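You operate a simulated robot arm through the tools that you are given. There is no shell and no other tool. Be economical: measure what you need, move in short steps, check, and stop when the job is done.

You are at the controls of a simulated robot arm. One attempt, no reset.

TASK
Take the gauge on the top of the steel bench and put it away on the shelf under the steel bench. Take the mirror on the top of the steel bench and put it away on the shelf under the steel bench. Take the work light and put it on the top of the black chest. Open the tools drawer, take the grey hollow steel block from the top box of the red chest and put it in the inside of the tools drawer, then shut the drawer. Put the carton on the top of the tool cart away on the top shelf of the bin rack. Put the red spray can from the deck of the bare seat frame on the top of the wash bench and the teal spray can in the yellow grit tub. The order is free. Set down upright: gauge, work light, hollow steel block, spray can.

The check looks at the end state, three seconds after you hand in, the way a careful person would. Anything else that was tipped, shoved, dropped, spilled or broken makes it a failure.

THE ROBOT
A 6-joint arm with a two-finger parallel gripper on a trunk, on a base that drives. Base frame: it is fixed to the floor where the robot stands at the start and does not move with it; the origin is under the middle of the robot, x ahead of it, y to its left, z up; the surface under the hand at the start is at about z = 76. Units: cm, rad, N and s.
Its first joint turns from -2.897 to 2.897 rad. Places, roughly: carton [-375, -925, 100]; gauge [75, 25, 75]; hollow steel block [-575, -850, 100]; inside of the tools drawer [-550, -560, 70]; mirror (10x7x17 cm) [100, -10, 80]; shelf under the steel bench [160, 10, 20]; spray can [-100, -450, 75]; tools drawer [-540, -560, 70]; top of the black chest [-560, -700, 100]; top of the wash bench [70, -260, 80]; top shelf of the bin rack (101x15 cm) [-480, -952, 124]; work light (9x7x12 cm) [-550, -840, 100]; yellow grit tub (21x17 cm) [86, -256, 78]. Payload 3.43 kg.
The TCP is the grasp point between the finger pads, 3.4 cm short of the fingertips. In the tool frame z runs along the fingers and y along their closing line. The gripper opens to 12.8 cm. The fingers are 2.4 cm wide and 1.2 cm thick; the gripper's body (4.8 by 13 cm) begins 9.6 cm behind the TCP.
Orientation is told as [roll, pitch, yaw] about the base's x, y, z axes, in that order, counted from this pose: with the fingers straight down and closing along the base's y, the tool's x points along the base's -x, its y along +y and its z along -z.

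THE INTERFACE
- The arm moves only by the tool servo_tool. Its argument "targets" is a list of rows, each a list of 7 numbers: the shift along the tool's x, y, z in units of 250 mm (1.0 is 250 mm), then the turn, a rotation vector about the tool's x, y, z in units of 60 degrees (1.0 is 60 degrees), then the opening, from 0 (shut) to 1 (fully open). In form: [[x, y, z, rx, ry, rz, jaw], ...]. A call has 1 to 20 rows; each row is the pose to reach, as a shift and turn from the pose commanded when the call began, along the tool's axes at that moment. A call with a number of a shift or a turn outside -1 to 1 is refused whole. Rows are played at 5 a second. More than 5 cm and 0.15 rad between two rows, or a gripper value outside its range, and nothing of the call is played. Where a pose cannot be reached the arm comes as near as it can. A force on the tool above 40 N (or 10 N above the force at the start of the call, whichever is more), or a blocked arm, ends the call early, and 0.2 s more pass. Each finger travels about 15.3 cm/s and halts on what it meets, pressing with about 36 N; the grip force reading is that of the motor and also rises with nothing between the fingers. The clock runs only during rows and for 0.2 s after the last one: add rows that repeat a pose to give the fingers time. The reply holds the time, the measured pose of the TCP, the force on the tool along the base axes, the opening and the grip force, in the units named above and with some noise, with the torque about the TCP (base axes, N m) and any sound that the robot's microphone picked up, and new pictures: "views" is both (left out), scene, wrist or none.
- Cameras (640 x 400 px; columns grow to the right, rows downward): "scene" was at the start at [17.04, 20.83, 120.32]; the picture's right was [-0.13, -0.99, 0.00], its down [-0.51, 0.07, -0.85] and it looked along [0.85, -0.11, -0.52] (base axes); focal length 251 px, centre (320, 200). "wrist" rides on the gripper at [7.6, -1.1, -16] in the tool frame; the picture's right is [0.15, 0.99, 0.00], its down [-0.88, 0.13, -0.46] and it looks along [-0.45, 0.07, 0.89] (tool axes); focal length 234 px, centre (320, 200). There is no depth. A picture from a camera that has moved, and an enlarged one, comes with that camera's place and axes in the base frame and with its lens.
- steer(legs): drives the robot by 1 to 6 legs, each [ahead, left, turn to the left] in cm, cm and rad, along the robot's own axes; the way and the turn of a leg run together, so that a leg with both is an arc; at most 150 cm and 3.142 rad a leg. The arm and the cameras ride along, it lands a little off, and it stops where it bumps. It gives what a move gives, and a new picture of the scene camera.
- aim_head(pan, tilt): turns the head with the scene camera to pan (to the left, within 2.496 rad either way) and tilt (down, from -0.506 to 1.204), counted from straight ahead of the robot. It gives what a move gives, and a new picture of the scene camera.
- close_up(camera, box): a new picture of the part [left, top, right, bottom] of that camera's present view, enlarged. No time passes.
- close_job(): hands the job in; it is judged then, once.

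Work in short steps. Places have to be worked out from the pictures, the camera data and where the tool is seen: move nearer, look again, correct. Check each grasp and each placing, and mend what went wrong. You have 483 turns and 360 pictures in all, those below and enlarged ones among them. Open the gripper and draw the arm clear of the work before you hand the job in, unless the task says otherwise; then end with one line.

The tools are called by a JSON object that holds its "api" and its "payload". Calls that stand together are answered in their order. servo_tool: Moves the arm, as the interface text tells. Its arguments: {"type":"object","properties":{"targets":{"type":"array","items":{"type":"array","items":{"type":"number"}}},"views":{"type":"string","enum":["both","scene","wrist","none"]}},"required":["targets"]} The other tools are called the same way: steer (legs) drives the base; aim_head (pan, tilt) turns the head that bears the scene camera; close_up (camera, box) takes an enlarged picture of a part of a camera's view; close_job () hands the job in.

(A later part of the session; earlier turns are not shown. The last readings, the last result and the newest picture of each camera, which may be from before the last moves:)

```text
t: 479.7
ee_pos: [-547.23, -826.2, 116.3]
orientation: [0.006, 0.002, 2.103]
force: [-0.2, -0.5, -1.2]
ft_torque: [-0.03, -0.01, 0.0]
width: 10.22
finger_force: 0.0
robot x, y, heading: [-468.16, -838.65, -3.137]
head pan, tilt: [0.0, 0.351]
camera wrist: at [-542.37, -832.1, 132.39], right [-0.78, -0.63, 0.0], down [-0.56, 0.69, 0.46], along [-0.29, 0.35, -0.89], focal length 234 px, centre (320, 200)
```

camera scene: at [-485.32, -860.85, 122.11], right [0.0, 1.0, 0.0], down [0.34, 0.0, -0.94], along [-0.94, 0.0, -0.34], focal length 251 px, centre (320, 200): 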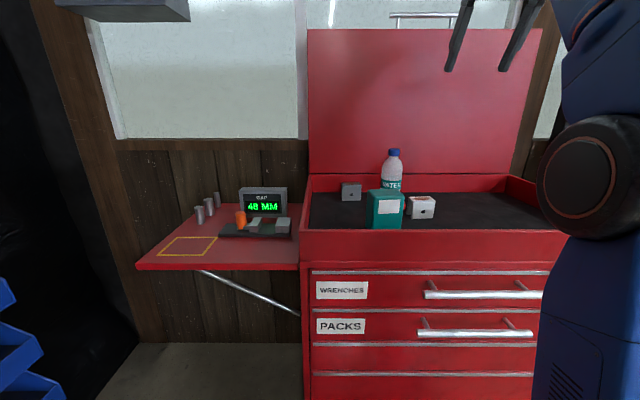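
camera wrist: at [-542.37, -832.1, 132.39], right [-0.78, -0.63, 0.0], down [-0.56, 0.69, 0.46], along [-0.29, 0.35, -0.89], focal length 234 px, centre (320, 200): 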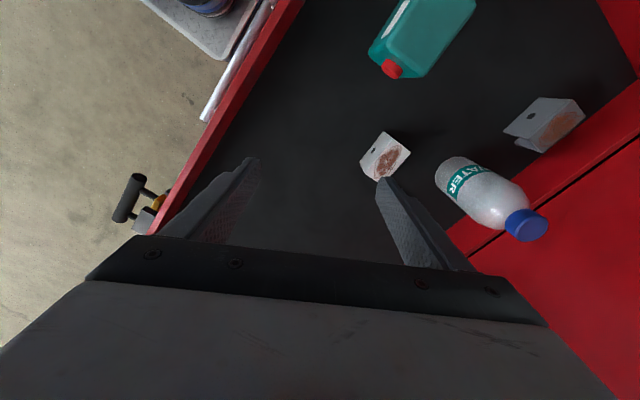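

I complete the yaw and move above the work light.

{"api": "servo_tool", "payload": {"targets": [[0.1, 0.07, 0.05, 0, 0, 0.14, 0.8], [0.2, 0.14, 0.1, 0, 0, 0.28, 0.8], [0.3, 0.22, 0.16, 0, 0, 0.42, 0.8], [0.4, 0.3, 0.16, 0, 0, 0.52, 0.8], [0.5, 0.37, 0.16, 0, 0, 0.52, 0.8], [0.564, 0.429, 0.16, 0, 0, 0.52, 0.8], [0.564, 0.429, 0.16, 0, 0, 0.52, 0.8]], "views": "both"}}

```text
t: 481.3
ee_pos: [-549.16, -844.01, 112.54]
orientation: [0.002, 0.002, 1.562]
force: [0.6, 0.1, 0.1]
ft_torque: [-0.01, -0.01, 0.02]
width: 10.26
finger_force: 0.1
robot x, y, heading: [-467.88, -838.66, -3.138]
head pan, tilt: [0.0, 0.351]
camera scene: at [-485.32, -860.85, 122.11], right [0.0, 1.0, 0.0], down [0.34, 0.0, -0.94], along [-0.94, 0.0, -0.34], focal length 251 px, centre (320, 200)
camera wrist: at [-548.13, -851.51, 128.61], right [-0.99, -0.14, 0.0], down [-0.12, 0.88, 0.45], along [-0.06, 0.45, -0.89], focal length 234 px, centre (320, 200)
```

scene: 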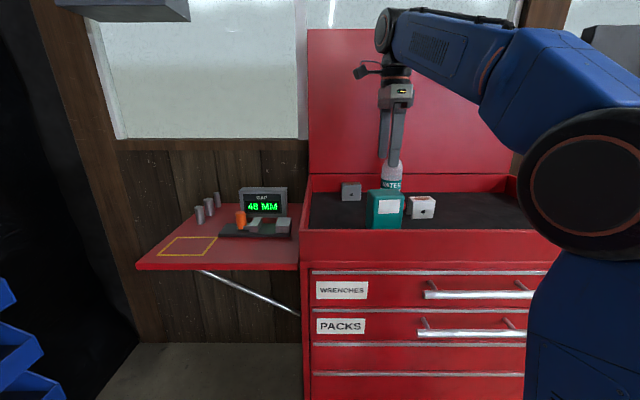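
wrist: 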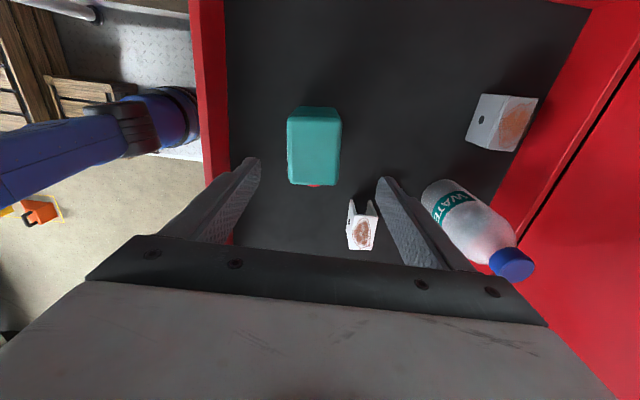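

Centre ≈(-548.3,-844.4). I adjust slightly, descend to z≈97.5 and close.

{"api": "servo_tool", "payload": {"targets": [[0.01, -0.034, 0.15, 0, 0, 0, 0.8], [0.016, -0.034, 0.3, 0, 0, 0, 0.8], [0.016, -0.034, 0.45, 0, 0, 0, 0.8], [0.016, -0.034, 0.6, 0, 0, 0, 0.8], [0.016, -0.034, 0.6, 0, 0, 0, 0.6], [0.016, -0.034, 0.6, 0, 0, 0, 0.35], [0.016, -0.034, 0.6, 0, 0, 0, 0.3], [0.016, -0.034, 0.6, 0, 0, 0, 0.3]], "views": "wrist"}}

```text
t: 483.1
ee_pos: [-548.75, -844.34, 97.56]
orientation: [0.002, 0.003, 1.561]
force: [0.5, 0.1, 0.1]
ft_torque: [0.0, -0.03, -0.01]
width: 6.55
finger_force: 36.3
robot x, y, heading: [-468.34, -838.58, -3.137]
head pan, tilt: [0.0, 0.351]
camera wrist: at [-547.7, -851.88, 113.6], right [-0.99, -0.14, 0.0], down [-0.12, 0.88, 0.45], along [-0.06, 0.45, -0.89], focal length 234 px, centre (320, 200)
```

wrist: 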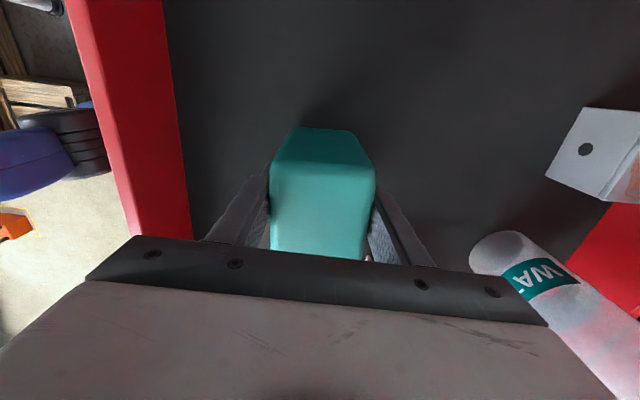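

Gripped. I lift 15 cm, back away from the chest and look at the black chest top.

{"api": "servo_tool", "payload": {"targets": [[0, 0, -0.1, 0, 0, 0, 0.3], [0, 0, -0.25, 0, 0, 0, 0.3], [0, 0, -0.4, 0, 0, 0, 0.3], [0, 0, -0.55, 0, 0, 0, 0.3], [0, 0, -0.6, 0, 0, 0, 0.3]], "views": "none"}}

{"api": "steer", "payload": {"legs": [[-40, 0, 0], [0, -100, 0]]}}

{"api": "aim_head", "payload": {"pan": -0.3, "tilt": 0.4}}

```text
t: 484.3
ee_pos: [-548.41, -844.0, 112.33]
orientation: [0.002, 0.001, 1.561]
force: [0.9, 0.0, -2.0]
ft_torque: [0.0, 0.01, -0.01]
width: 6.5
finger_force: 35.9
robot x, y, heading: [-467.97, -838.81, -3.14]
head pan, tilt: [0.0, 0.351]
```

```text
t: 489.3
ee_pos: [-508.29, -795.27, 112.26]
orientation: [0.0, 0.002, 1.55]
force: [-1.1, 0.2, -2.0]
ft_torque: [0.0, 0.01, -0.03]
width: 6.45
finger_force: 36.2
robot x, y, heading: [-428.2, -790.74, 3.136]
head pan, tilt: [0.0, 0.351]
stopped in leg 2: the robot was blocked; the commanded pose is now the measured one
camera scene: at [-445.33, -812.63, 122.11], right [0.0, 1.0, 0.0], down [0.34, 0.0, -0.94], along [-0.94, 0.0, -0.34], focal length 251 px, centre (320, 200)
```

scene: 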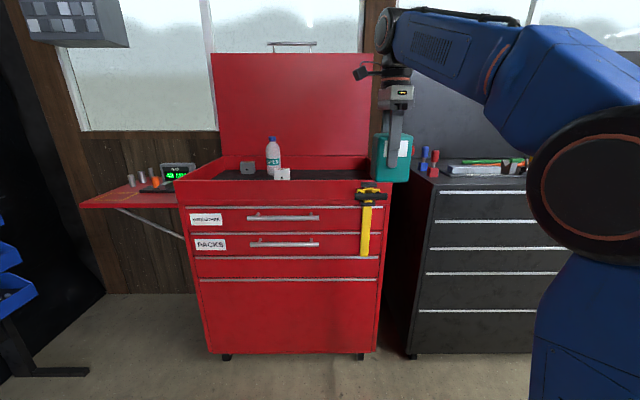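

```text
t: 490.1
ee_pos: [-508.19, -795.11, 112.3]
orientation: [0.003, 0.003, 1.551]
force: [-0.3, -0.9, -2.5]
ft_torque: [-0.01, 0.02, 0.0]
width: 6.49
finger_force: 36.1
robot x, y, heading: [-428.49, -790.2, 3.141]
head pan, tilt: [-0.3, 0.4]
camera scene: at [-444.86, -809.89, 121.66], right [0.3, 0.95, 0.0], down [0.37, -0.12, -0.92], along [-0.88, 0.28, -0.39], focal length 251 px, centre (320, 200)
```

scene: 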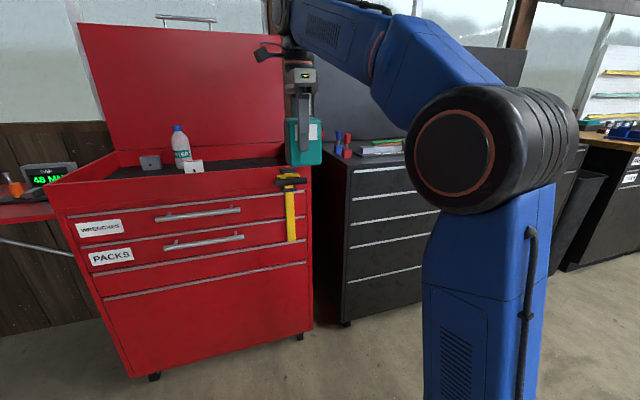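

Blocked - probably at the orange wheel chock. I look to the rear right.

{"api": "aim_head", "payload": {"pan": -2.2, "tilt": 0.8}}

```text
t: 492.0
ee_pos: [-508.29, -795.3, 112.33]
orientation: [0.0, 0.002, 1.552]
force: [-0.1, 0.4, -2.0]
ft_torque: [0.0, 0.03, -0.03]
width: 6.43
finger_force: 35.6
robot x, y, heading: [-427.76, -790.62, 3.138]
head pan, tilt: [-2.201, 0.799]
camera scene: at [-431.24, -806.17, 118.15], right [0.81, -0.59, 0.0], down [-0.42, -0.58, -0.7], along [0.41, 0.56, -0.72], focal length 251 px, centre (320, 200)
```

scene: 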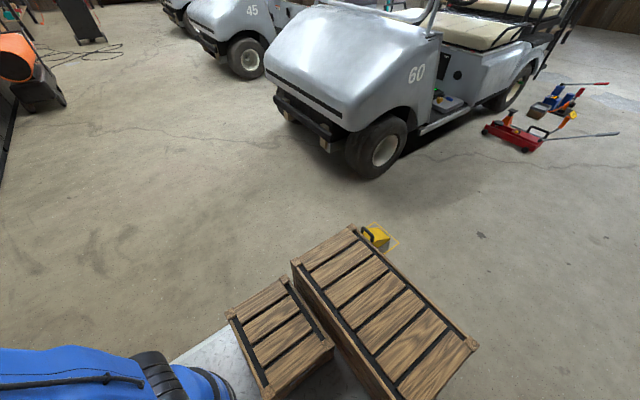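

I move away from it and check the chock's position.

{"api": "steer", "payload": {"legs": [[0, 12, 0], [20, 0, 0]]}}

{"api": "close_up", "payload": {"camera": "scene", "box": [240, 100, 560, 300]}}

```text
t: 494.4
ee_pos: [-528.87, -807.3, 112.3]
orientation: [0.001, 0.002, 1.553]
force: [0.0, -0.2, -2.2]
ft_torque: [-0.04, 0.01, -0.03]
width: 6.43
finger_force: 36.0
robot x, y, heading: [-448.65, -803.12, 3.141]
head pan, tilt: [-2.201, 0.799]
camera scene: at [-451.84, -818.08, 118.15], right [0.81, -0.59, 0.0], down [-0.42, -0.58, -0.7], along [0.41, 0.56, -0.72], focal length 251 px, centre (320, 200)
```

scene: 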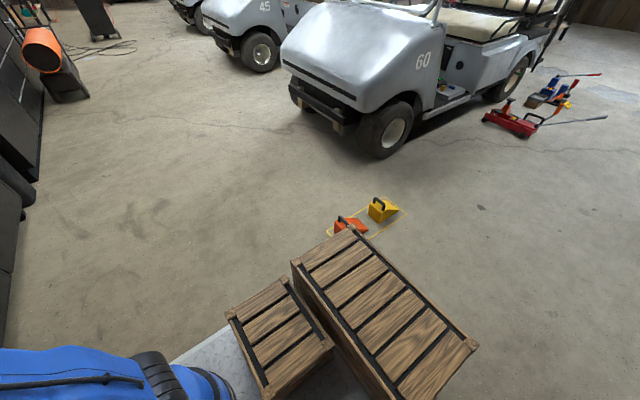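

```text
2.00 times, centred on (400, 200) of scene
camera zoom: at [-451.84, -818.08, 118.15], right [0.81, -0.59, 0.0], down [-0.42, -0.58, -0.7], along [0.41, 0.56, -0.72], focal length 502 px, centre (160, 200)
```

zoom: 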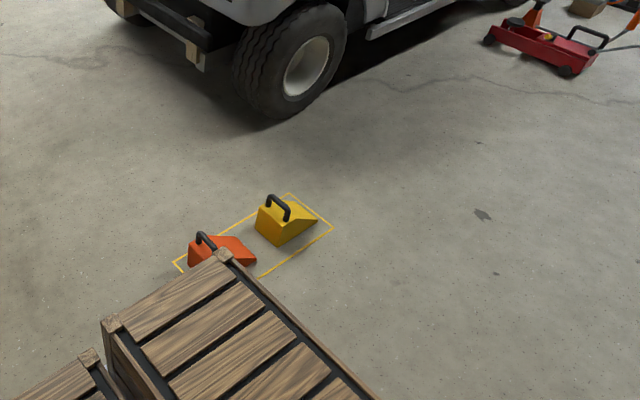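

The chocks are still in their marked square. I pull the arm in 12 cm and continue right past them with more margin.

{"api": "servo_tool", "payload": {"targets": [[0, -0.16, 0, 0, 0, 0, 0.3], [0, -0.32, 0, 0, 0, 0, 0.3], [0, -0.46, 0, 0, 0, 0, 0.3]], "views": "none"}}

{"api": "steer", "payload": {"legs": [[8, 0, 0], [0, -85, 0]]}}

{"api": "aim_head", "payload": {"pan": -0.1, "tilt": 0.4}}

```text
t: 495.2
ee_pos: [-517.21, -807.87, 112.27]
orientation: [0.0, 0.002, 1.555]
force: [-0.3, -0.2, -3.8]
ft_torque: [-0.01, -0.08, -0.04]
width: 6.44
finger_force: 35.4
robot x, y, heading: [-449.09, -802.84, 3.138]
head pan, tilt: [-2.201, 0.799]
```

```text
t: 500.6
ee_pos: [-524.83, -719.65, 112.46]
orientation: [0.002, 0.002, 1.559]
force: [0.3, 0.1, -1.9]
ft_torque: [-0.02, 0.0, 0.03]
width: 6.41
finger_force: 36.1
robot x, y, heading: [-456.39, -714.07, -3.137]
head pan, tilt: [-2.201, 0.799]
camera scene: at [-459.35, -729.61, 118.15], right [0.81, -0.59, 0.0], down [-0.42, -0.58, -0.7], along [0.41, 0.56, -0.72], focal length 251 px, centre (320, 200)
```

scene: 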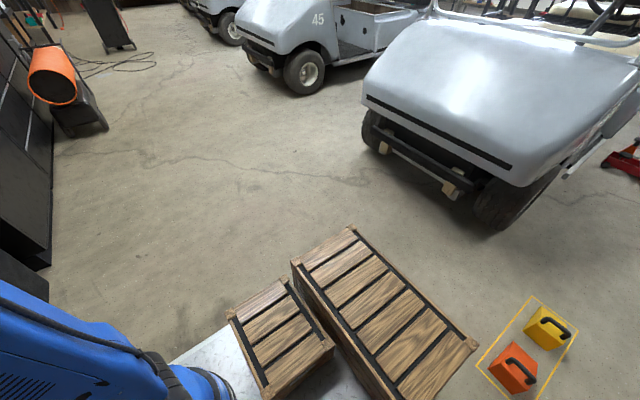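

```text
t: 502.6
ee_pos: [-524.77, -719.51, 112.42]
orientation: [0.002, 0.003, 1.559]
force: [-0.3, -0.5, -3.0]
ft_torque: [-0.02, 0.03, 0.02]
width: 6.38
finger_force: 36.0
robot x, y, heading: [-456.02, -713.89, -3.139]
head pan, tilt: [-0.099, 0.4]
camera scene: at [-473.31, -735.22, 121.66], right [0.1, 1.0, 0.0], down [0.39, -0.04, -0.92], along [-0.92, 0.09, -0.39], focal length 251 px, centre (320, 200)
```

scene: 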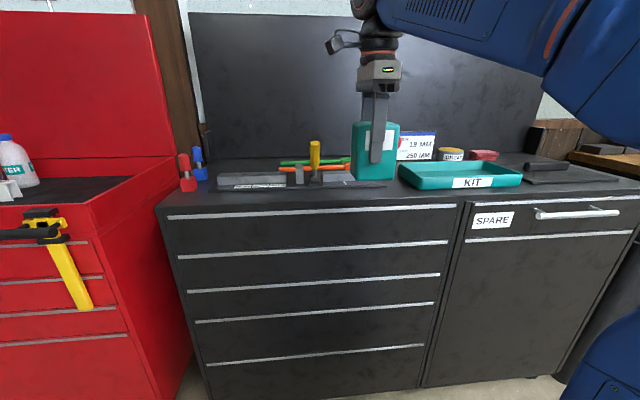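

I zoom on the black chest's top to find a free spot.

{"api": "close_up", "payload": {"camera": "scene", "box": [150, 110, 640, 240]}}

{"api": "close_up", "payload": {"camera": "wrist", "box": [0, 0, 640, 260]}}

```text
1.31 times, centred on (395, 175) of scene
camera zoom: at [-473.31, -735.22, 121.66], right [0.1, 1.0, 0.0], down [0.39, -0.04, -0.92], along [-0.92, 0.09, -0.39], focal length 328 px, centre (222, 233)
```

zoom: 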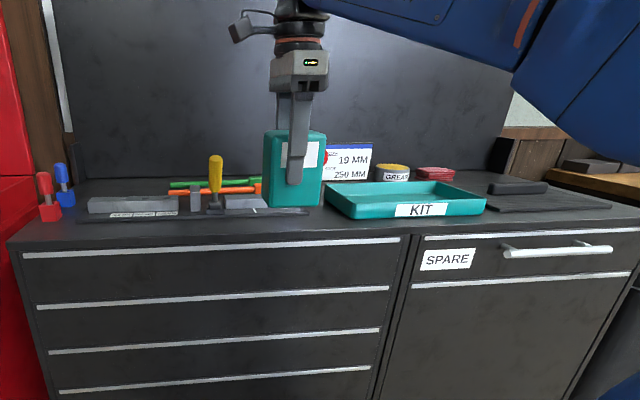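

```text
1.00 times, centred on (320, 130) of wrist (not enlarged: the box is as wide or as high as the picture)
camera zoom: at [-523.7, -727.14, 128.5], right [-0.99, -0.13, 0.0], down [-0.12, 0.88, 0.45], along [-0.06, 0.45, -0.89], focal length 234 px, centre (320, 270)
```

zoom: 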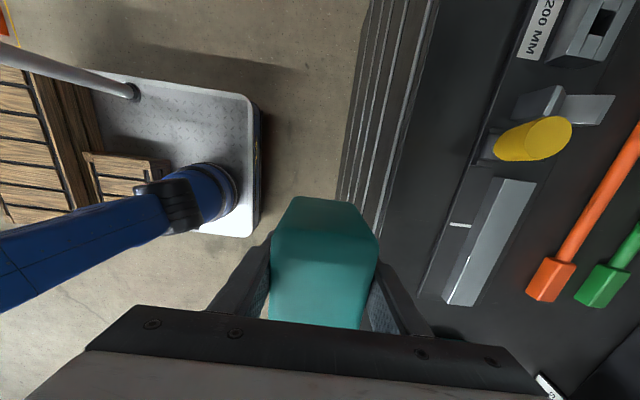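

Chest top z≈94.5, front edge x≈-534.4. A free spot is in front between the ruler mat's end (y≈-706.5) and the KIT tray (y≈-696): centre (-540.5,-701). I strafe right 18.5 cm and look again.

{"api": "steer", "payload": {"legs": [[0, -18.5, 0]]}}

{"api": "close_up", "payload": {"camera": "wrist", "box": [300, 0, 640, 260]}}

```text
t: 504.1
ee_pos: [-524.77, -701.25, 112.46]
orientation: [0.003, 0.003, 1.555]
force: [1.1, 0.7, -2.3]
ft_torque: [-0.04, -0.02, 0.01]
width: 6.39
finger_force: 35.7
robot x, y, heading: [-456.16, -696.08, 3.136]
head pan, tilt: [-0.099, 0.4]
camera scene: at [-473.39, -717.11, 121.66], right [0.1, 0.99, 0.0], down [0.39, -0.04, -0.92], along [-0.92, 0.09, -0.39], focal length 251 px, centre (320, 200)
```

scene: 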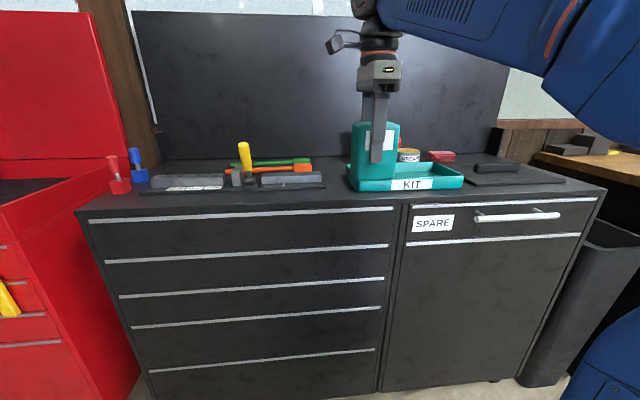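

```text
1.54 times, centred on (470, 130) of wrist
camera zoom: at [-523.75, -708.84, 128.5], right [-0.99, -0.13, 0.0], down [-0.12, 0.88, 0.45], along [-0.06, 0.45, -0.89], focal length 360 px, centre (89, 308)
```

zoom: 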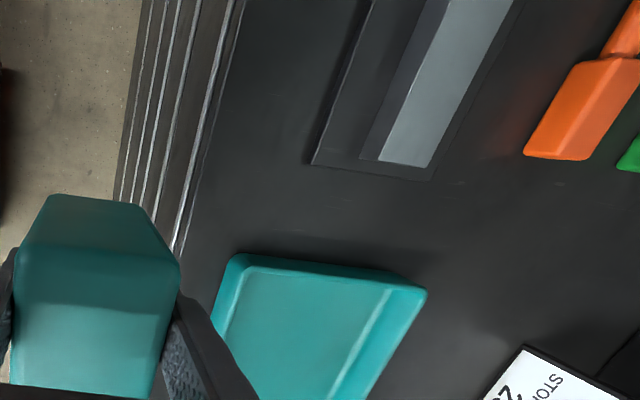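

I see a better free area behind: x -557…-572, y -710…-694. I drive forward 26 cm and then reach to (-564.5,-702).

{"api": "steer", "payload": {"legs": [[26, 0, 0]]}}

{"api": "servo_tool", "payload": {"targets": [[0, 0.15, 0, 0, 0, 0, 0.3], [0, 0.3, 0, 0, 0, 0, 0.3], [0.01, 0.45, 0, 0, 0, 0, 0.3], [0.02, 0.53, 0, 0, 0, 0, 0.3], [0.02, 0.53, 0, 0, 0, 0, 0.3]], "views": "both"}}

```text
t: 506.0
ee_pos: [-551.25, -700.45, 112.39]
orientation: [-0.001, 0.002, 1.547]
force: [-1.0, 0.7, -1.7]
ft_torque: [-0.02, 0.01, 0.02]
width: 6.35
finger_force: 36.0
robot x, y, heading: [-482.74, -695.87, 3.134]
head pan, tilt: [-0.099, 0.4]
camera scene: at [-499.94, -716.8, 121.66], right [0.11, 0.99, 0.0], down [0.39, -0.04, -0.92], along [-0.92, 0.1, -0.39], focal length 251 px, centre (320, 200)
```

scene: 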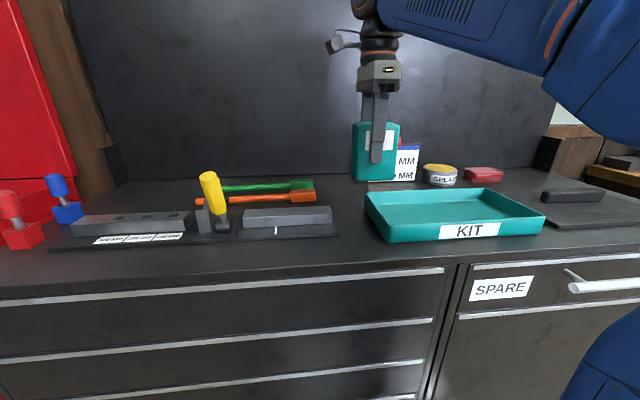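

```text
t: 507.2
ee_pos: [-564.44, -700.72, 112.52]
orientation: [0.001, 0.001, 1.547]
force: [-0.2, -0.3, -2.9]
ft_torque: [0.02, 0.0, -0.03]
width: 6.38
finger_force: 36.2
robot x, y, heading: [-482.79, -695.92, 3.128]
head pan, tilt: [-0.099, 0.4]
camera scene: at [-499.94, -716.8, 121.66], right [0.11, 0.99, 0.0], down [0.39, -0.04, -0.92], along [-0.92, 0.1, -0.39], focal length 251 px, centre (320, 200)
camera wrist: at [-563.5, -708.39, 128.49], right [-0.99, -0.12, 0.0], down [-0.11, 0.88, 0.45], along [-0.06, 0.45, -0.89], focal length 234 px, centre (320, 200)
```

scene: 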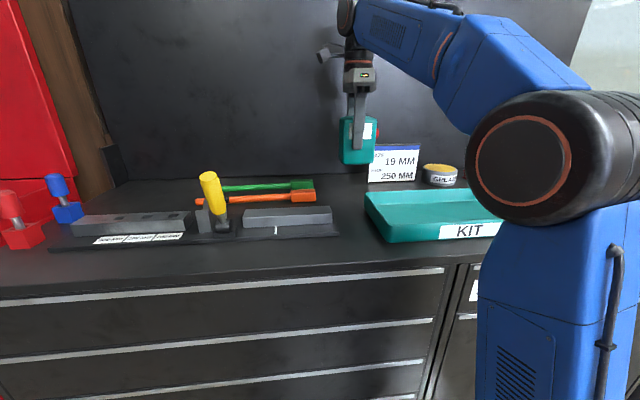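
wrist: 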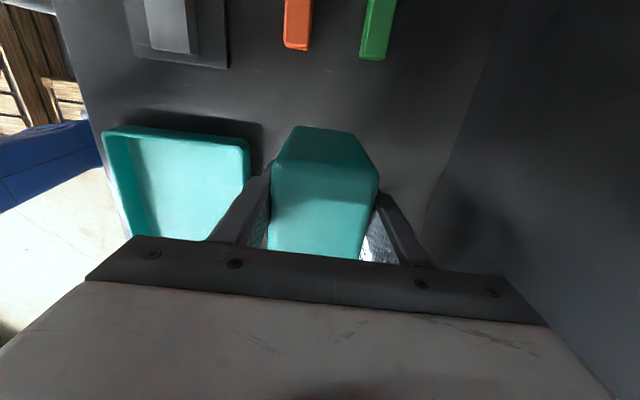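

The spot is free. I lower to contact (expected TCP z≈101.3).

{"api": "servo_tool", "payload": {"targets": [[0, 0, 0.12, 0, 0, 0, 0.3], [0, 0, 0.24, 0, 0, 0, 0.3], [0, 0, 0.34, 0, 0, 0, 0.3], [0, 0, 0.4, 0, 0, 0, 0.3], [0, 0, 0.415, 0, 0, 0, 0.3], [0, 0, 0.43, 0, 0, 0, 0.3], [0, 0, 0.445, 0, 0, 0, 0.3], [0, 0, 0.46, 0, 0, 0, 0.3], [0, 0, 0.475, 0, 0, 0, 0.3]], "views": "both"}}

```text
t: 509.2
ee_pos: [-564.35, -700.66, 100.7]
orientation: [0.004, 0.001, 1.545]
force: [-5.4, 1.4, 33.4]
ft_torque: [-0.02, -0.87, -0.04]
width: 6.37
finger_force: 36.2
robot x, y, heading: [-482.65, -695.76, 3.13]
head pan, tilt: [-0.099, 0.4]
camera scene: at [-499.86, -716.79, 121.67], right [0.11, 0.99, 0.0], down [0.39, -0.04, -0.92], along [-0.92, 0.1, -0.39], focal length 251 px, centre (320, 200)
camera wrist: at [-563.34, -708.24, 116.71], right [-0.99, -0.12, 0.0], down [-0.11, 0.88, 0.45], along [-0.06, 0.45, -0.89], focal length 234 px, centre (320, 200)
```

scene: 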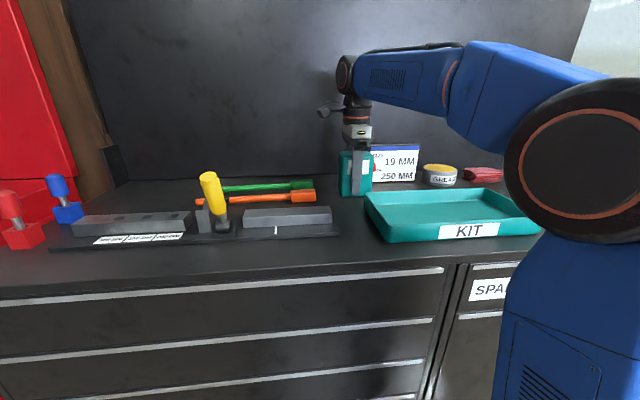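
wrist: 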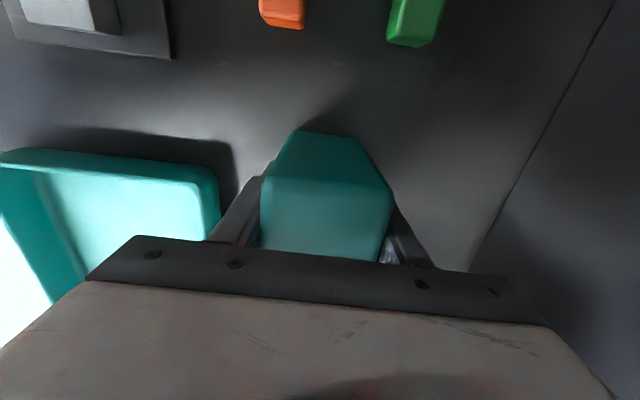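

Contact. I release and rise.

{"api": "servo_tool", "payload": {"targets": [[0, 0, -0.02, 0, 0, 0, 0.5], [0, 0, -0.02, 0, 0, 0, 0.65], [0, 0, -0.02, 0, 0, 0, 0.65], [0, 0, -0.12, 0, 0, 0, 0.65], [0, 0, -0.27, 0, 0, 0, 0.65], [0, 0, -0.42, 0, 0, 0, 0.65], [0, 0, -0.5, 0, 0, 0, 0.65]], "views": "both"}}

```text
t: 510.8
ee_pos: [-564.55, -701.05, 113.08]
orientation: [0.001, 0.003, 1.546]
force: [-0.1, 0.2, -0.7]
ft_torque: [-0.01, -0.02, -0.02]
width: 8.32
finger_force: 0.0
robot x, y, heading: [-482.5, -695.56, 3.127]
head pan, tilt: [-0.099, 0.4]
camera scene: at [-499.94, -716.8, 121.66], right [0.11, 0.99, 0.0], down [0.39, -0.04, -0.92], along [-0.92, 0.1, -0.39], focal length 251 px, centre (320, 200)
camera wrist: at [-563.67, -708.63, 129.14], right [-0.99, -0.12, 0.0], down [-0.11, 0.88, 0.45], along [-0.06, 0.45, -0.89], focal length 234 px, centre (320, 200)
```

scene: 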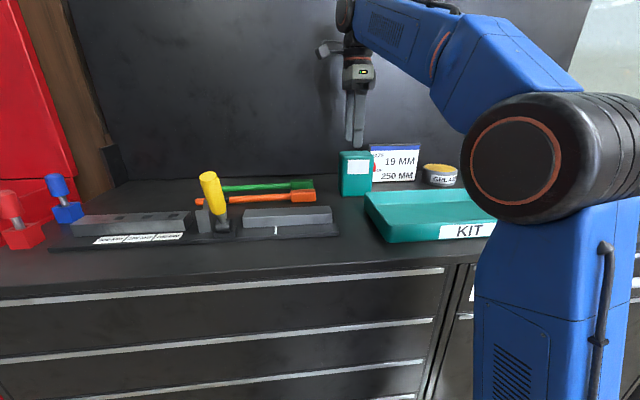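
wrist: 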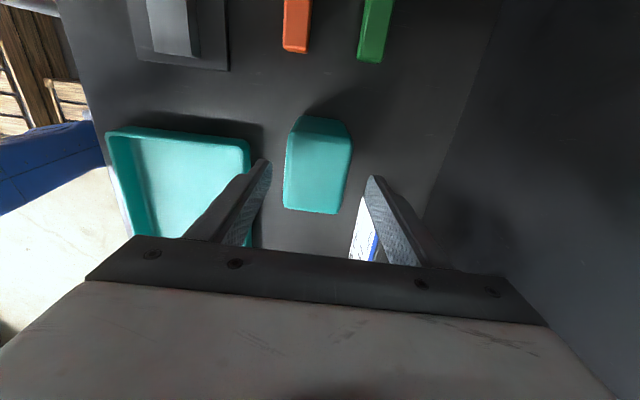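

The work light stands on the black chest. Next I open the tools drawer: retract, back off, and strafe right to y≈-565.

{"api": "servo_tool", "payload": {"targets": [[0, -0.16, 0, 0, 0, 0, 0.65], [0, -0.32, 0, 0, 0, 0, 0.65], [0, -0.48, 0, 0, 0, 0, 0.65], [0, -0.6, 0, 0, 0, 0, 0.65]], "views": "none"}}

{"api": "steer", "payload": {"legs": [[-35, 0, 0.01], [0, -130, 0]]}}

{"api": "aim_head", "payload": {"pan": 0.0, "tilt": 0.6}}

```text
t: 511.8
ee_pos: [-549.4, -701.04, 112.66]
orientation: [0.0, 0.002, 1.546]
force: [-0.4, -0.6, -1.0]
ft_torque: [0.02, -0.07, 0.0]
width: 8.34
finger_force: 0.1
robot x, y, heading: [-482.57, -696.14, 3.132]
head pan, tilt: [-0.099, 0.4]
```

```text
t: 520.0
ee_pos: [-510.42, -570.36, 112.79]
orientation: [0.002, 0.001, 1.477]
force: [-0.5, 0.5, 0.2]
ft_torque: [-0.04, 0.03, -0.03]
width: 8.34
finger_force: 0.0
robot x, y, heading: [-443.78, -569.65, 3.063]
head pan, tilt: [-0.099, 0.4]
camera scene: at [-462.15, -589.55, 121.66], right [0.18, 0.98, 0.0], down [0.38, -0.07, -0.92], along [-0.91, 0.17, -0.39], focal length 251 px, centre (320, 200)
```

scene: 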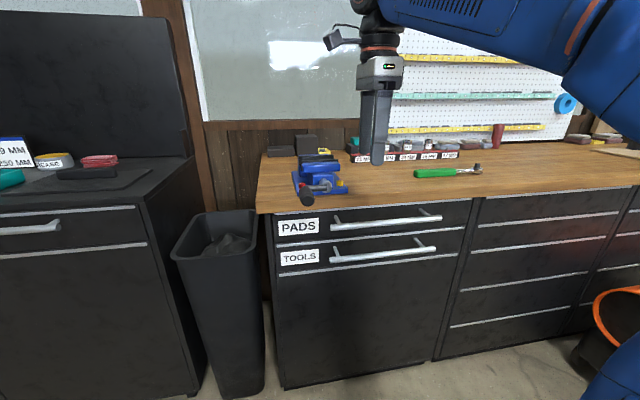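

```text
t: 520.7
ee_pos: [-510.39, -570.33, 112.79]
orientation: [0.002, 0.002, 1.477]
force: [0.2, -0.1, -0.2]
ft_torque: [-0.01, 0.02, -0.01]
width: 8.31
finger_force: 0.1
robot x, y, heading: [-443.34, -570.07, 3.063]
head pan, tilt: [0.0, 0.6]
camera scene: at [-461.85, -590.5, 119.84], right [0.08, 1.0, 0.0], down [0.56, -0.05, -0.83], along [-0.82, 0.07, -0.56], focal length 251 px, centre (320, 200)
```

scene: 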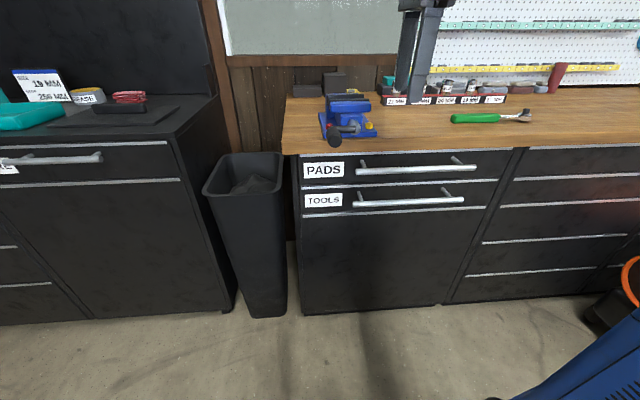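

The TOOLS drawer's handle: y -572…-533, z≈69.7, x≈-532. I'll grip it with a horizontal tool closing vertically and pull by driving back. First correct heading, back off, and turn the tool.

{"api": "steer", "payload": {"legs": [[0, 0, 0.077], [-28, -8, 0]]}}

{"api": "servo_tool", "payload": {"targets": [[0, 0, 0, -0.14, 0, 0, 0.6], [0, 0, 0, -0.28, 0, 0, 0.6], [0, 0, 0, -0.42, 0, 0, 0.6], [0, 0, 0, -0.56, 0, 0, 0.6], [0, 0, 0, -0.7, 0, 0, 0.6], [0, 0, 0, -0.84, 0, 0, 0.6], [0, 0, 0, -0.98, 0, 0, 0.6]], "views": "none"}}

{"api": "servo_tool", "payload": {"targets": [[0, 0, 0, -0.14, 0, 0, 0.6], [0, 0, 0, -0.28, 0, 0, 0.6], [0, 0, 0, -0.42, 0, 0, 0.6], [0, 0, 0, -0.52, 0, 0, 0.6], [0, 0, 0, -0.52, 0, 0, 0.6]], "views": "both"}}

```text
t: 523.2
ee_pos: [-482.07, -567.53, 112.86]
orientation: [0.002, 0.003, 1.554]
force: [0.4, 0.2, 0.3]
ft_torque: [-0.02, 0.0, 0.02]
width: 8.32
finger_force: 0.1
robot x, y, heading: [-415.45, -561.77, 3.14]
head pan, tilt: [0.0, 0.6]
camera scene: at [-432.12, -583.7, 119.84], right [0.0, 1.0, 0.0], down [0.56, 0.0, -0.83], along [-0.83, 0.0, -0.56], focal length 251 px, centre (320, 200)
```

scene: 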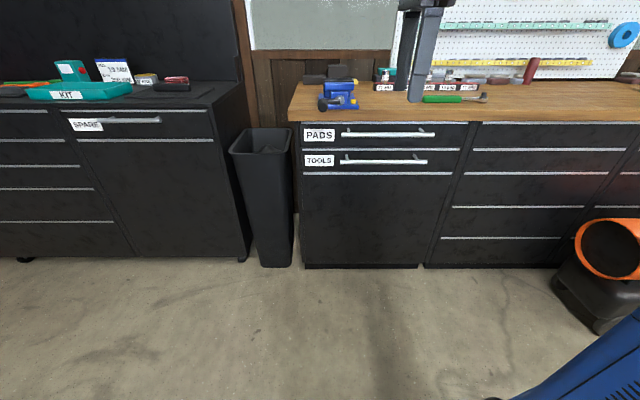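

```text
t: 524.8
ee_pos: [-482.09, -567.58, 112.91]
orientation: [1.029, 0.001, 1.558]
force: [-0.4, 0.0, -0.8]
ft_torque: [0.01, 0.02, -0.01]
width: 7.68
finger_force: 0.1
robot x, y, heading: [-415.33, -561.76, 3.137]
head pan, tilt: [0.0, 0.6]
```

```text
t: 526.0
ee_pos: [-481.83, -566.72, 113.93]
orientation: [1.51, -0.003, 1.559]
force: [0.2, 0.0, -0.3]
ft_torque: [0.02, -0.03, 0.04]
width: 7.69
finger_force: 0.0
out of reach, approached as far as the arm can: row 4, 5
robot x, y, heading: [-415.21, -562.07, 3.138]
head pan, tilt: [0.0, 0.6]
camera scene: at [-432.12, -583.7, 119.84], right [0.0, 1.0, 0.0], down [0.56, 0.0, -0.83], along [-0.83, 0.0, -0.56], focal length 251 px, centre (320, 200)
camera wrist: at [-465.91, -574.49, 113.87], right [-0.06, -0.15, 0.99], down [0.46, 0.88, 0.16], along [-0.89, 0.46, 0.01], focal length 234 px, centre (320, 200)
```

scene: 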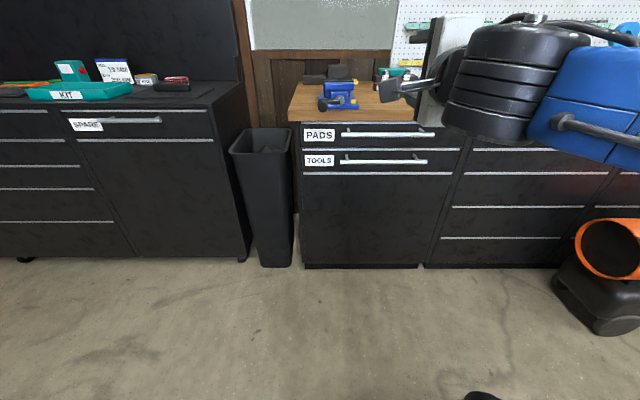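
wrist: 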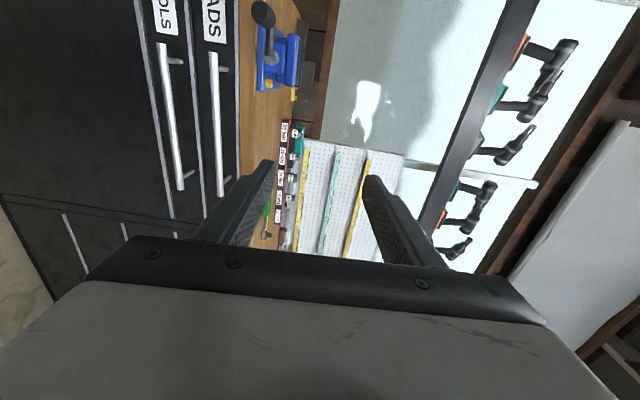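

The tool is horizontal, closing vertically. I extend toward the drawer front and lower to handle height in steps.

{"api": "servo_tool", "payload": {"targets": [[-0.06, -0.05, 0.15, 0, 0, 0, 0.6], [-0.12, -0.1, 0.3, 0, 0, 0, 0.6], [-0.18, -0.2, 0.42, 0, 0, 0, 0.6], [-0.25, -0.32, 0.5, 0, 0, 0, 0.6], [-0.32, -0.45, 0.56, 0, 0, 0, 0.6], [-0.4, -0.6, 0.6, 0, 0, 0, 0.6], [-0.48, -0.76, 0.6, 0, 0, 0, 0.6], [-0.54, -0.92, 0.6, 0, 0, 0, 0.6], [-0.568, -1.0, 0.6, 0, 0, 0, 0.6]], "views": "none"}}

{"api": "servo_tool", "payload": {"targets": [[0, -0.15, 0, 0, 0, 0, 0.6], [0, -0.3, 0, 0, 0, 0, 0.6], [0, -0.45, 0, 0, 0, 0, 0.6], [0, -0.6, 0, 0, 0, 0, 0.6], [0, -0.72, 0, 0, 0, 0, 0.6], [0, -0.72, 0, 0, 0, 0, 0.6]], "views": "both"}}

```text
t: 528.0
ee_pos: [-495.34, -552.32, 88.14]
orientation: [1.511, -0.002, 1.56]
force: [-0.2, 0.3, 0.4]
ft_torque: [0.01, 0.0, 0.0]
width: 7.69
finger_force: 0.2
out of reach, approached as far as the arm can: row 1, 2, 3, 4, 5, 6
robot x, y, heading: [-415.96, -562.04, 3.14]
head pan, tilt: [0.0, 0.6]
```

```text
t: 529.4
ee_pos: [-502.98, -551.0, 75.84]
orientation: [1.51, -0.004, 1.563]
force: [-0.2, 0.2, 0.2]
ft_torque: [0.0, 0.0, 0.0]
width: 7.67
finger_force: 0.1
out of reach, approached as far as the arm can: row 1, 2, 3, 4, 5, 6
robot x, y, heading: [-415.2, -561.44, 3.136]
head pan, tilt: [0.0, 0.6]
camera scene: at [-432.12, -583.7, 119.83], right [0.0, 1.0, 0.0], down [0.57, 0.0, -0.82], along [-0.82, 0.0, -0.57], focal length 251 px, centre (320, 200)
camera wrist: at [-487.1, -558.77, 75.8], right [-0.06, -0.15, 0.99], down [0.46, 0.87, 0.16], along [-0.89, 0.46, 0.01], focal length 234 px, centre (320, 200)
```

scene: 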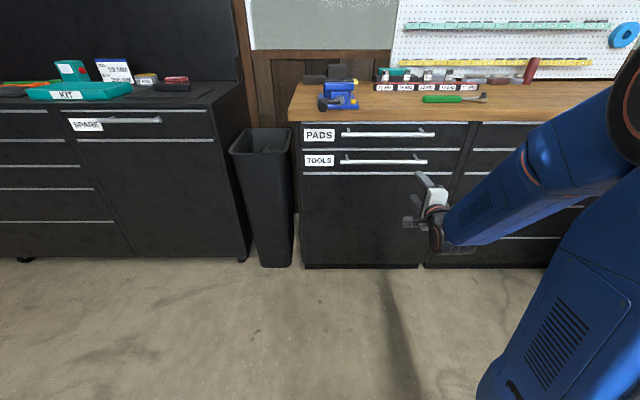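
wrist: 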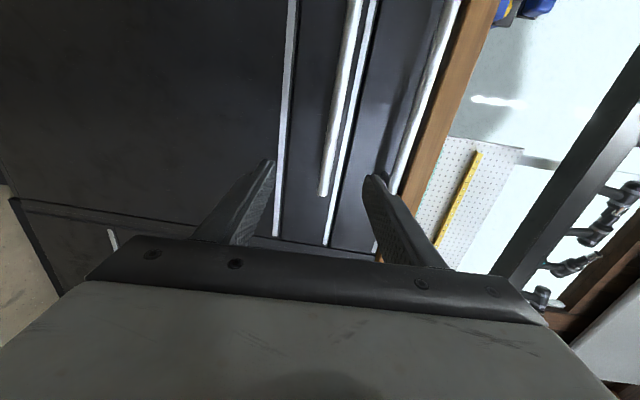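

Triangulating gives the TOOLS handle bar at x≈-520, z≈76.6 (PADS at z≈87.5). I advance so the bar lies between the fingertips.

{"api": "servo_tool", "payload": {"targets": [[0, 0.03, 0.12, 0, 0, 0, 0.5], [0, 0.06, 0.25, 0, 0, 0, 0.5], [0, 0.068, 0.4, 0, 0, 0, 0.5], [0, 0.068, 0.5, 0, 0, 0, 0.5], [0, 0.068, 0.5, 0, 0, 0, 0.5]], "views": "both"}}

```text
t: 530.6
ee_pos: [-515.57, -551.14, 76.46]
orientation: [1.51, -0.003, 1.561]
force: [0.5, -0.1, 0.3]
ft_torque: [-0.03, 0.01, -0.01]
width: 6.38
finger_force: 0.0
robot x, y, heading: [-415.37, -561.81, 3.136]
head pan, tilt: [0.0, 0.6]
camera scene: at [-432.12, -583.7, 119.83], right [0.0, 1.0, 0.0], down [0.57, 0.0, -0.82], along [-0.82, 0.0, -0.57], focal length 251 px, centre (320, 200)
camera wrist: at [-499.57, -558.95, 76.4], right [-0.06, -0.15, 0.99], down [0.46, 0.87, 0.16], along [-0.89, 0.46, 0.01], focal length 234 px, centre (320, 200)
```

scene: 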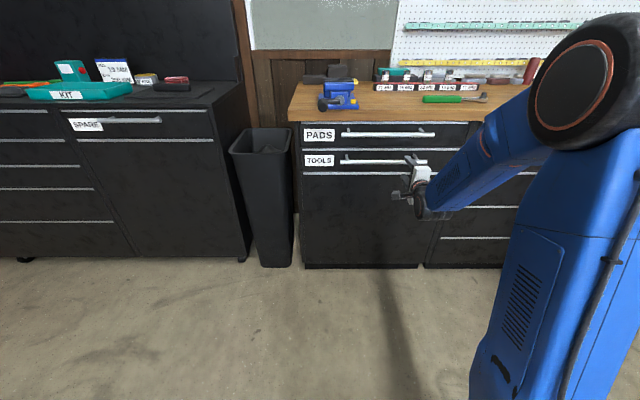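
wrist: 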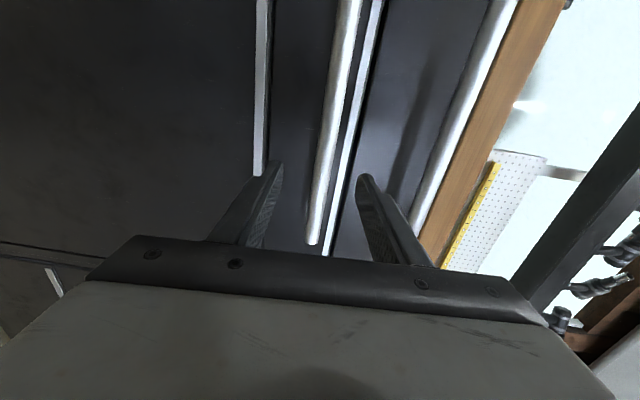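

The bar is between the fingers. I shift 4 cm toward the handle's middle, advance 3 cm and close.

{"api": "servo_tool", "payload": {"targets": [[0.16, 0, 0, 0, 0, 0, 0.5], [0.16, 0, 0.06, 0, 0, 0, 0.5], [0.16, 0.005, 0.12, 0, 0, 0, 0.5], [0.16, 0.005, 0.12, 0, 0, 0, 0.25], [0.16, 0.005, 0.12, 0, 0, 0, 0.05], [0.16, 0.005, 0.12, 0, 0, 0, 0.05], [0.16, 0.005, 0.12, 0, 0, 0, 0.05]], "views": "wrist"}}

```text
t: 532.2
ee_pos: [-518.54, -555.14, 76.53]
orientation: [1.514, -0.004, 1.561]
force: [-2.6, -1.9, 21.5]
ft_torque: [-0.35, 0.81, -0.06]
width: 1.76
finger_force: 44.8
robot x, y, heading: [-415.25, -561.59, 3.141]
head pan, tilt: [0.0, 0.6]
camera wrist: at [-502.71, -563.01, 76.45], right [-0.06, -0.15, 0.99], down [0.46, 0.87, 0.16], along [-0.89, 0.46, 0.02], focal length 234 px, centre (320, 200)
```

wrist: 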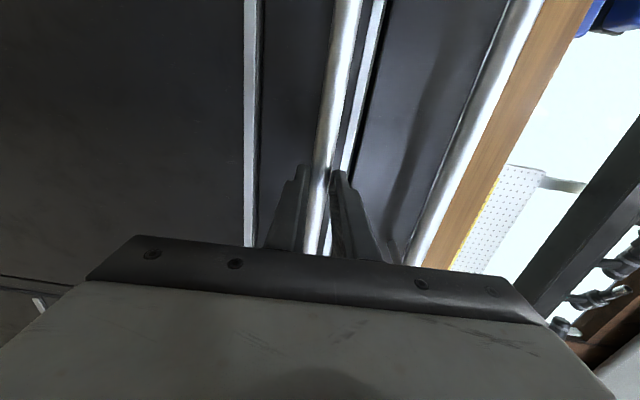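

The handle is gripped. I pull the drawer open by driving back 26 cm.

{"api": "steer", "payload": {"legs": [[-26, 0, 0]]}}

```text
t: 534.1
ee_pos: [-493.08, -555.35, 76.5]
orientation: [1.513, -0.003, 1.558]
force: [1.1, 0.5, 3.6]
ft_torque: [0.03, 0.18, -0.09]
width: 1.76
finger_force: 44.8
robot x, y, heading: [-389.81, -561.8, -3.143]
head pan, tilt: [0.0, 0.6]
stopped in leg 1: the force on the tool passed its limit at 41 N (the readings are from after the stop); the commanded pose is now the measured one
camera scene: at [-406.55, -583.7, 119.84], right [0.0, 1.0, 0.0], down [0.56, 0.0, -0.83], along [-0.83, 0.0, -0.56], focal length 251 px, centre (320, 200)
```

scene: 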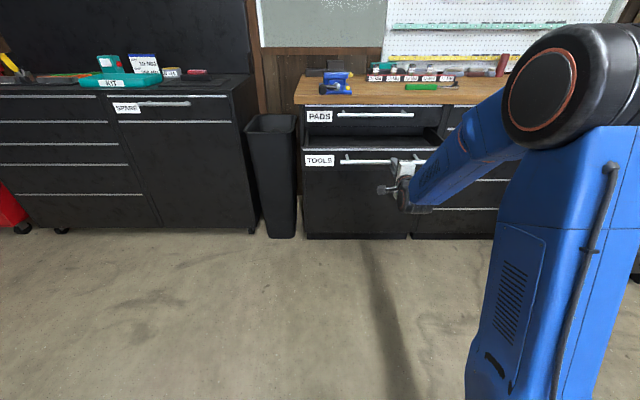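

The drawer opened ~25 cm. I release the handle and retreat.

{"api": "servo_tool", "payload": {"targets": [[0, 0, 0, 0, 0, 0, 0.3], [0, 0, 0, 0, 0, 0, 0.5], [0, 0, 0, 0, 0, 0, 0.5]], "views": "none"}}

{"api": "steer", "payload": {"legs": [[-14, 0, 0]]}}

{"api": "aim_head", "payload": {"pan": -0.15, "tilt": 0.6}}

```text
t: 534.9
ee_pos: [-493.19, -555.21, 76.59]
orientation: [1.511, -0.003, 1.558]
force: [-0.5, 0.6, 0.2]
ft_torque: [0.0, 0.02, -0.01]
width: 6.43
finger_force: 0.0
robot x, y, heading: [-389.86, -561.77, -3.142]
head pan, tilt: [0.0, 0.6]
```

```text
t: 536.2
ee_pos: [-479.05, -555.16, 76.55]
orientation: [1.511, -0.004, 1.557]
force: [0.6, 0.9, -0.4]
ft_torque: [-0.04, 0.0, 0.0]
width: 6.38
finger_force: 0.0
robot x, y, heading: [-375.82, -561.82, 3.139]
head pan, tilt: [0.0, 0.6]
camera scene: at [-392.48, -583.67, 119.83], right [0.0, 1.0, 0.0], down [0.57, 0.0, -0.83], along [-0.83, 0.0, -0.57], focal length 251 px, centre (320, 200)
```

scene: 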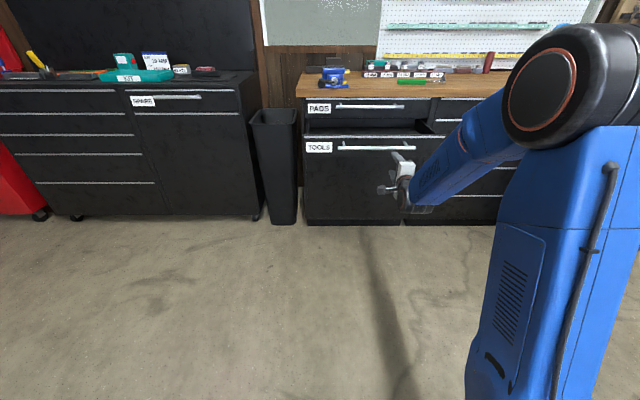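

```text
t: 536.9
ee_pos: [-479.03, -555.04, 76.5]
orientation: [1.511, -0.003, 1.556]
force: [-0.2, -0.7, 0.5]
ft_torque: [0.03, 0.0, 0.0]
width: 6.4
finger_force: 0.0
robot x, y, heading: [-375.55, -561.56, 3.141]
head pan, tilt: [-0.15, 0.6]
camera scene: at [-392.38, -582.36, 119.83], right [0.15, 0.99, 0.0], down [0.56, -0.09, -0.82], along [-0.82, 0.12, -0.57], focal length 251 px, centre (320, 200)
```

scene: 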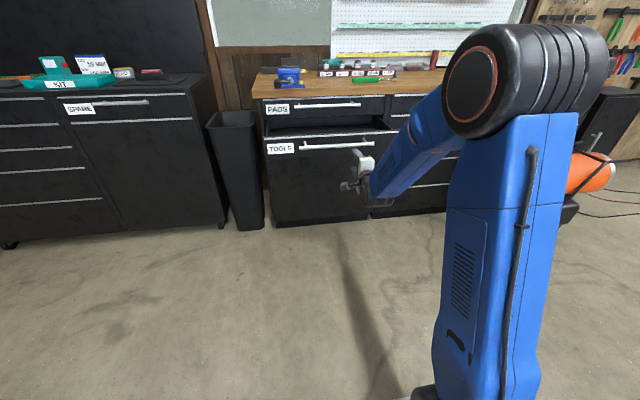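

The drawer is open. Now I raise the arm and turn the tool vertical again.

{"api": "servo_tool", "payload": {"targets": [[0, 0.16, 0, 0, 0, 0, 0.6], [0, 0.32, 0, 0, 0, 0, 0.6], [0, 0.48, 0, 0, 0, 0, 0.6], [0, 0.64, 0, 0.14, 0, 0, 0.6], [0, 0.8, 0, 0.28, 0, 0, 0.6], [0, 0.96, 0, 0.42, 0, 0, 0.6], [0, 1.0, -0.12, 0.56, 0, 0, 0.6], [0, 1.0, -0.28, 0.7, 0, 0, 0.6], [0, 1.0, -0.42, 0.84, 0, 0, 0.6], [0, 1.0, -0.5, 0.98, 0, 0, 0.6]], "views": "none"}}

{"api": "servo_tool", "payload": {"targets": [[0, 0, -0.1, 0.14, 0, 0, 0.6], [0, 0, -0.2, 0.28, 0, 0, 0.6], [0, 0, -0.3, 0.42, 0, 0, 0.6], [0, 0, -0.4, 0.463, 0, 0, 0.6], [0, 0, -0.5, 0.463, 0, 0, 0.6]], "views": "none"}}

```text
t: 539.1
ee_pos: [-467.93, -555.26, 102.31]
orientation: [0.483, -0.001, 1.557]
force: [0.9, -0.6, 0.3]
ft_torque: [0.01, 0.0, -0.01]
width: 7.68
finger_force: 0.1
out of reach, approached as far as the arm can: row 5
robot x, y, heading: [-375.49, -561.47, 3.142]
head pan, tilt: [-0.15, 0.6]
```

```text
t: 540.3
ee_pos: [-462.15, -555.32, 113.37]
orientation: [0.001, -0.003, 1.557]
force: [0.0, -0.1, 0.7]
ft_torque: [0.0, -0.05, 0.01]
width: 7.7
finger_force: 0.1
robot x, y, heading: [-375.52, -561.87, 3.141]
head pan, tilt: [-0.15, 0.6]
```

I drive back to the red chest.

{"api": "steer", "payload": {"legs": [[64, 0, 0], [0, 140, 0], [0, 140, 0]]}}

{"api": "aim_head", "payload": {"pan": 0.1, "tilt": 0.4}}

```text
t: 556.8
ee_pos: [-534.5, -828.1, 113.36]
orientation: [0.001, -0.004, 1.517]
force: [-0.7, -0.1, 0.3]
ft_torque: [-0.02, -0.01, 0.02]
width: 7.67
finger_force: 0.0
robot x, y, heading: [-447.92, -837.83, 3.1]
head pan, tilt: [-0.15, 0.6]
camera scene: at [-465.74, -857.96, 119.83], right [0.19, 0.98, 0.0], down [0.55, -0.11, -0.82], along [-0.81, 0.16, -0.57], focal length 251 px, centre (320, 200)
```

scene: 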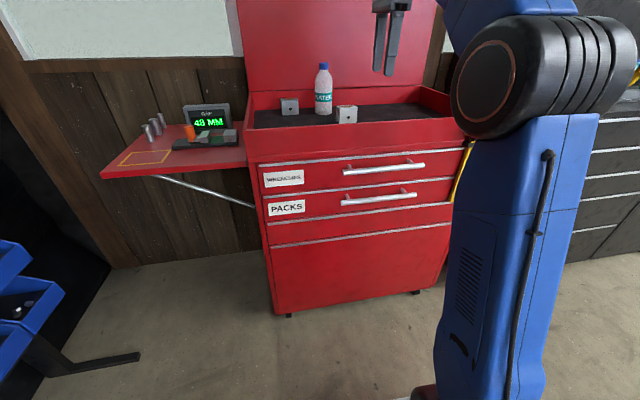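

```text
t: 557.6
ee_pos: [-534.29, -828.06, 113.27]
orientation: [0.002, -0.003, 1.517]
force: [-0.9, 0.4, -0.6]
ft_torque: [-0.01, 0.01, -0.03]
width: 7.69
finger_force: 0.0
robot x, y, heading: [-448.28, -837.96, 3.104]
head pan, tilt: [0.099, 0.4]
camera scene: at [-466.31, -860.17, 121.65], right [-0.06, 1.0, 0.0], down [0.39, 0.02, -0.92], along [-0.92, -0.05, -0.39], focal length 251 px, centre (320, 200)
```

scene: 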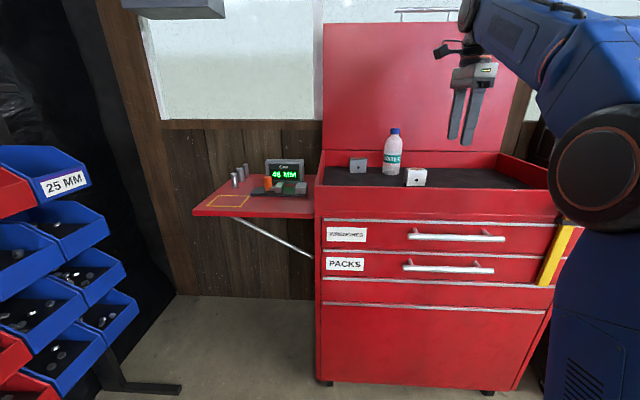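

I fix heading, strafe left 20 and go forward 28 so the hand comes above the grey block, clear of the bottle.

{"api": "steer", "payload": {"legs": [[0, 0, 0.037], [0, 18, 0], [28, 0, 0]]}}

{"api": "close_up", "payload": {"camera": "wrist", "box": [0, 0, 640, 260]}}

```text
t: 561.0
ee_pos: [-563.66, -849.51, 113.46]
orientation: [0.002, -0.005, 1.554]
force: [0.4, 0.1, 0.2]
ft_torque: [-0.01, 0.01, -0.02]
width: 7.68
finger_force: 0.1
robot x, y, heading: [-477.36, -856.16, 3.135]
head pan, tilt: [0.099, 0.4]
camera scene: at [-494.38, -878.99, 121.66], right [-0.09, 1.0, 0.0], down [0.39, 0.04, -0.92], along [-0.92, -0.09, -0.39], focal length 251 px, centre (320, 200)
```

scene: 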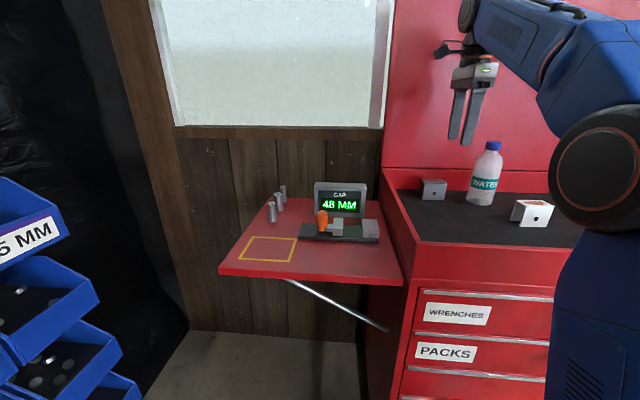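

```text
1.00 times, centred on (320, 130) of wrist (not enlarged: the box is as wide or as high as the picture)
camera zoom: at [-562.59, -857.16, 129.4], right [-0.99, -0.13, 0.0], down [-0.11, 0.88, 0.46], along [-0.06, 0.45, -0.89], focal length 234 px, centre (320, 270)
```

zoom: 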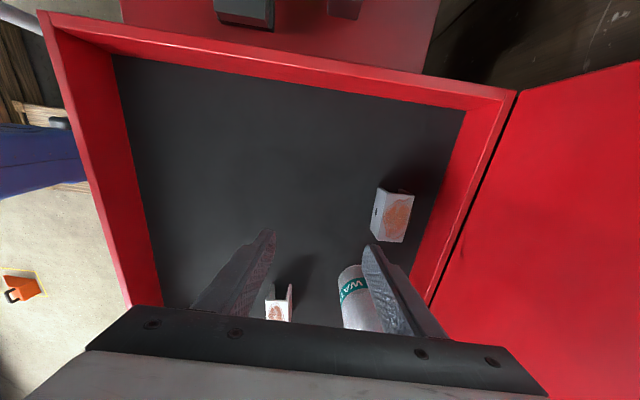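

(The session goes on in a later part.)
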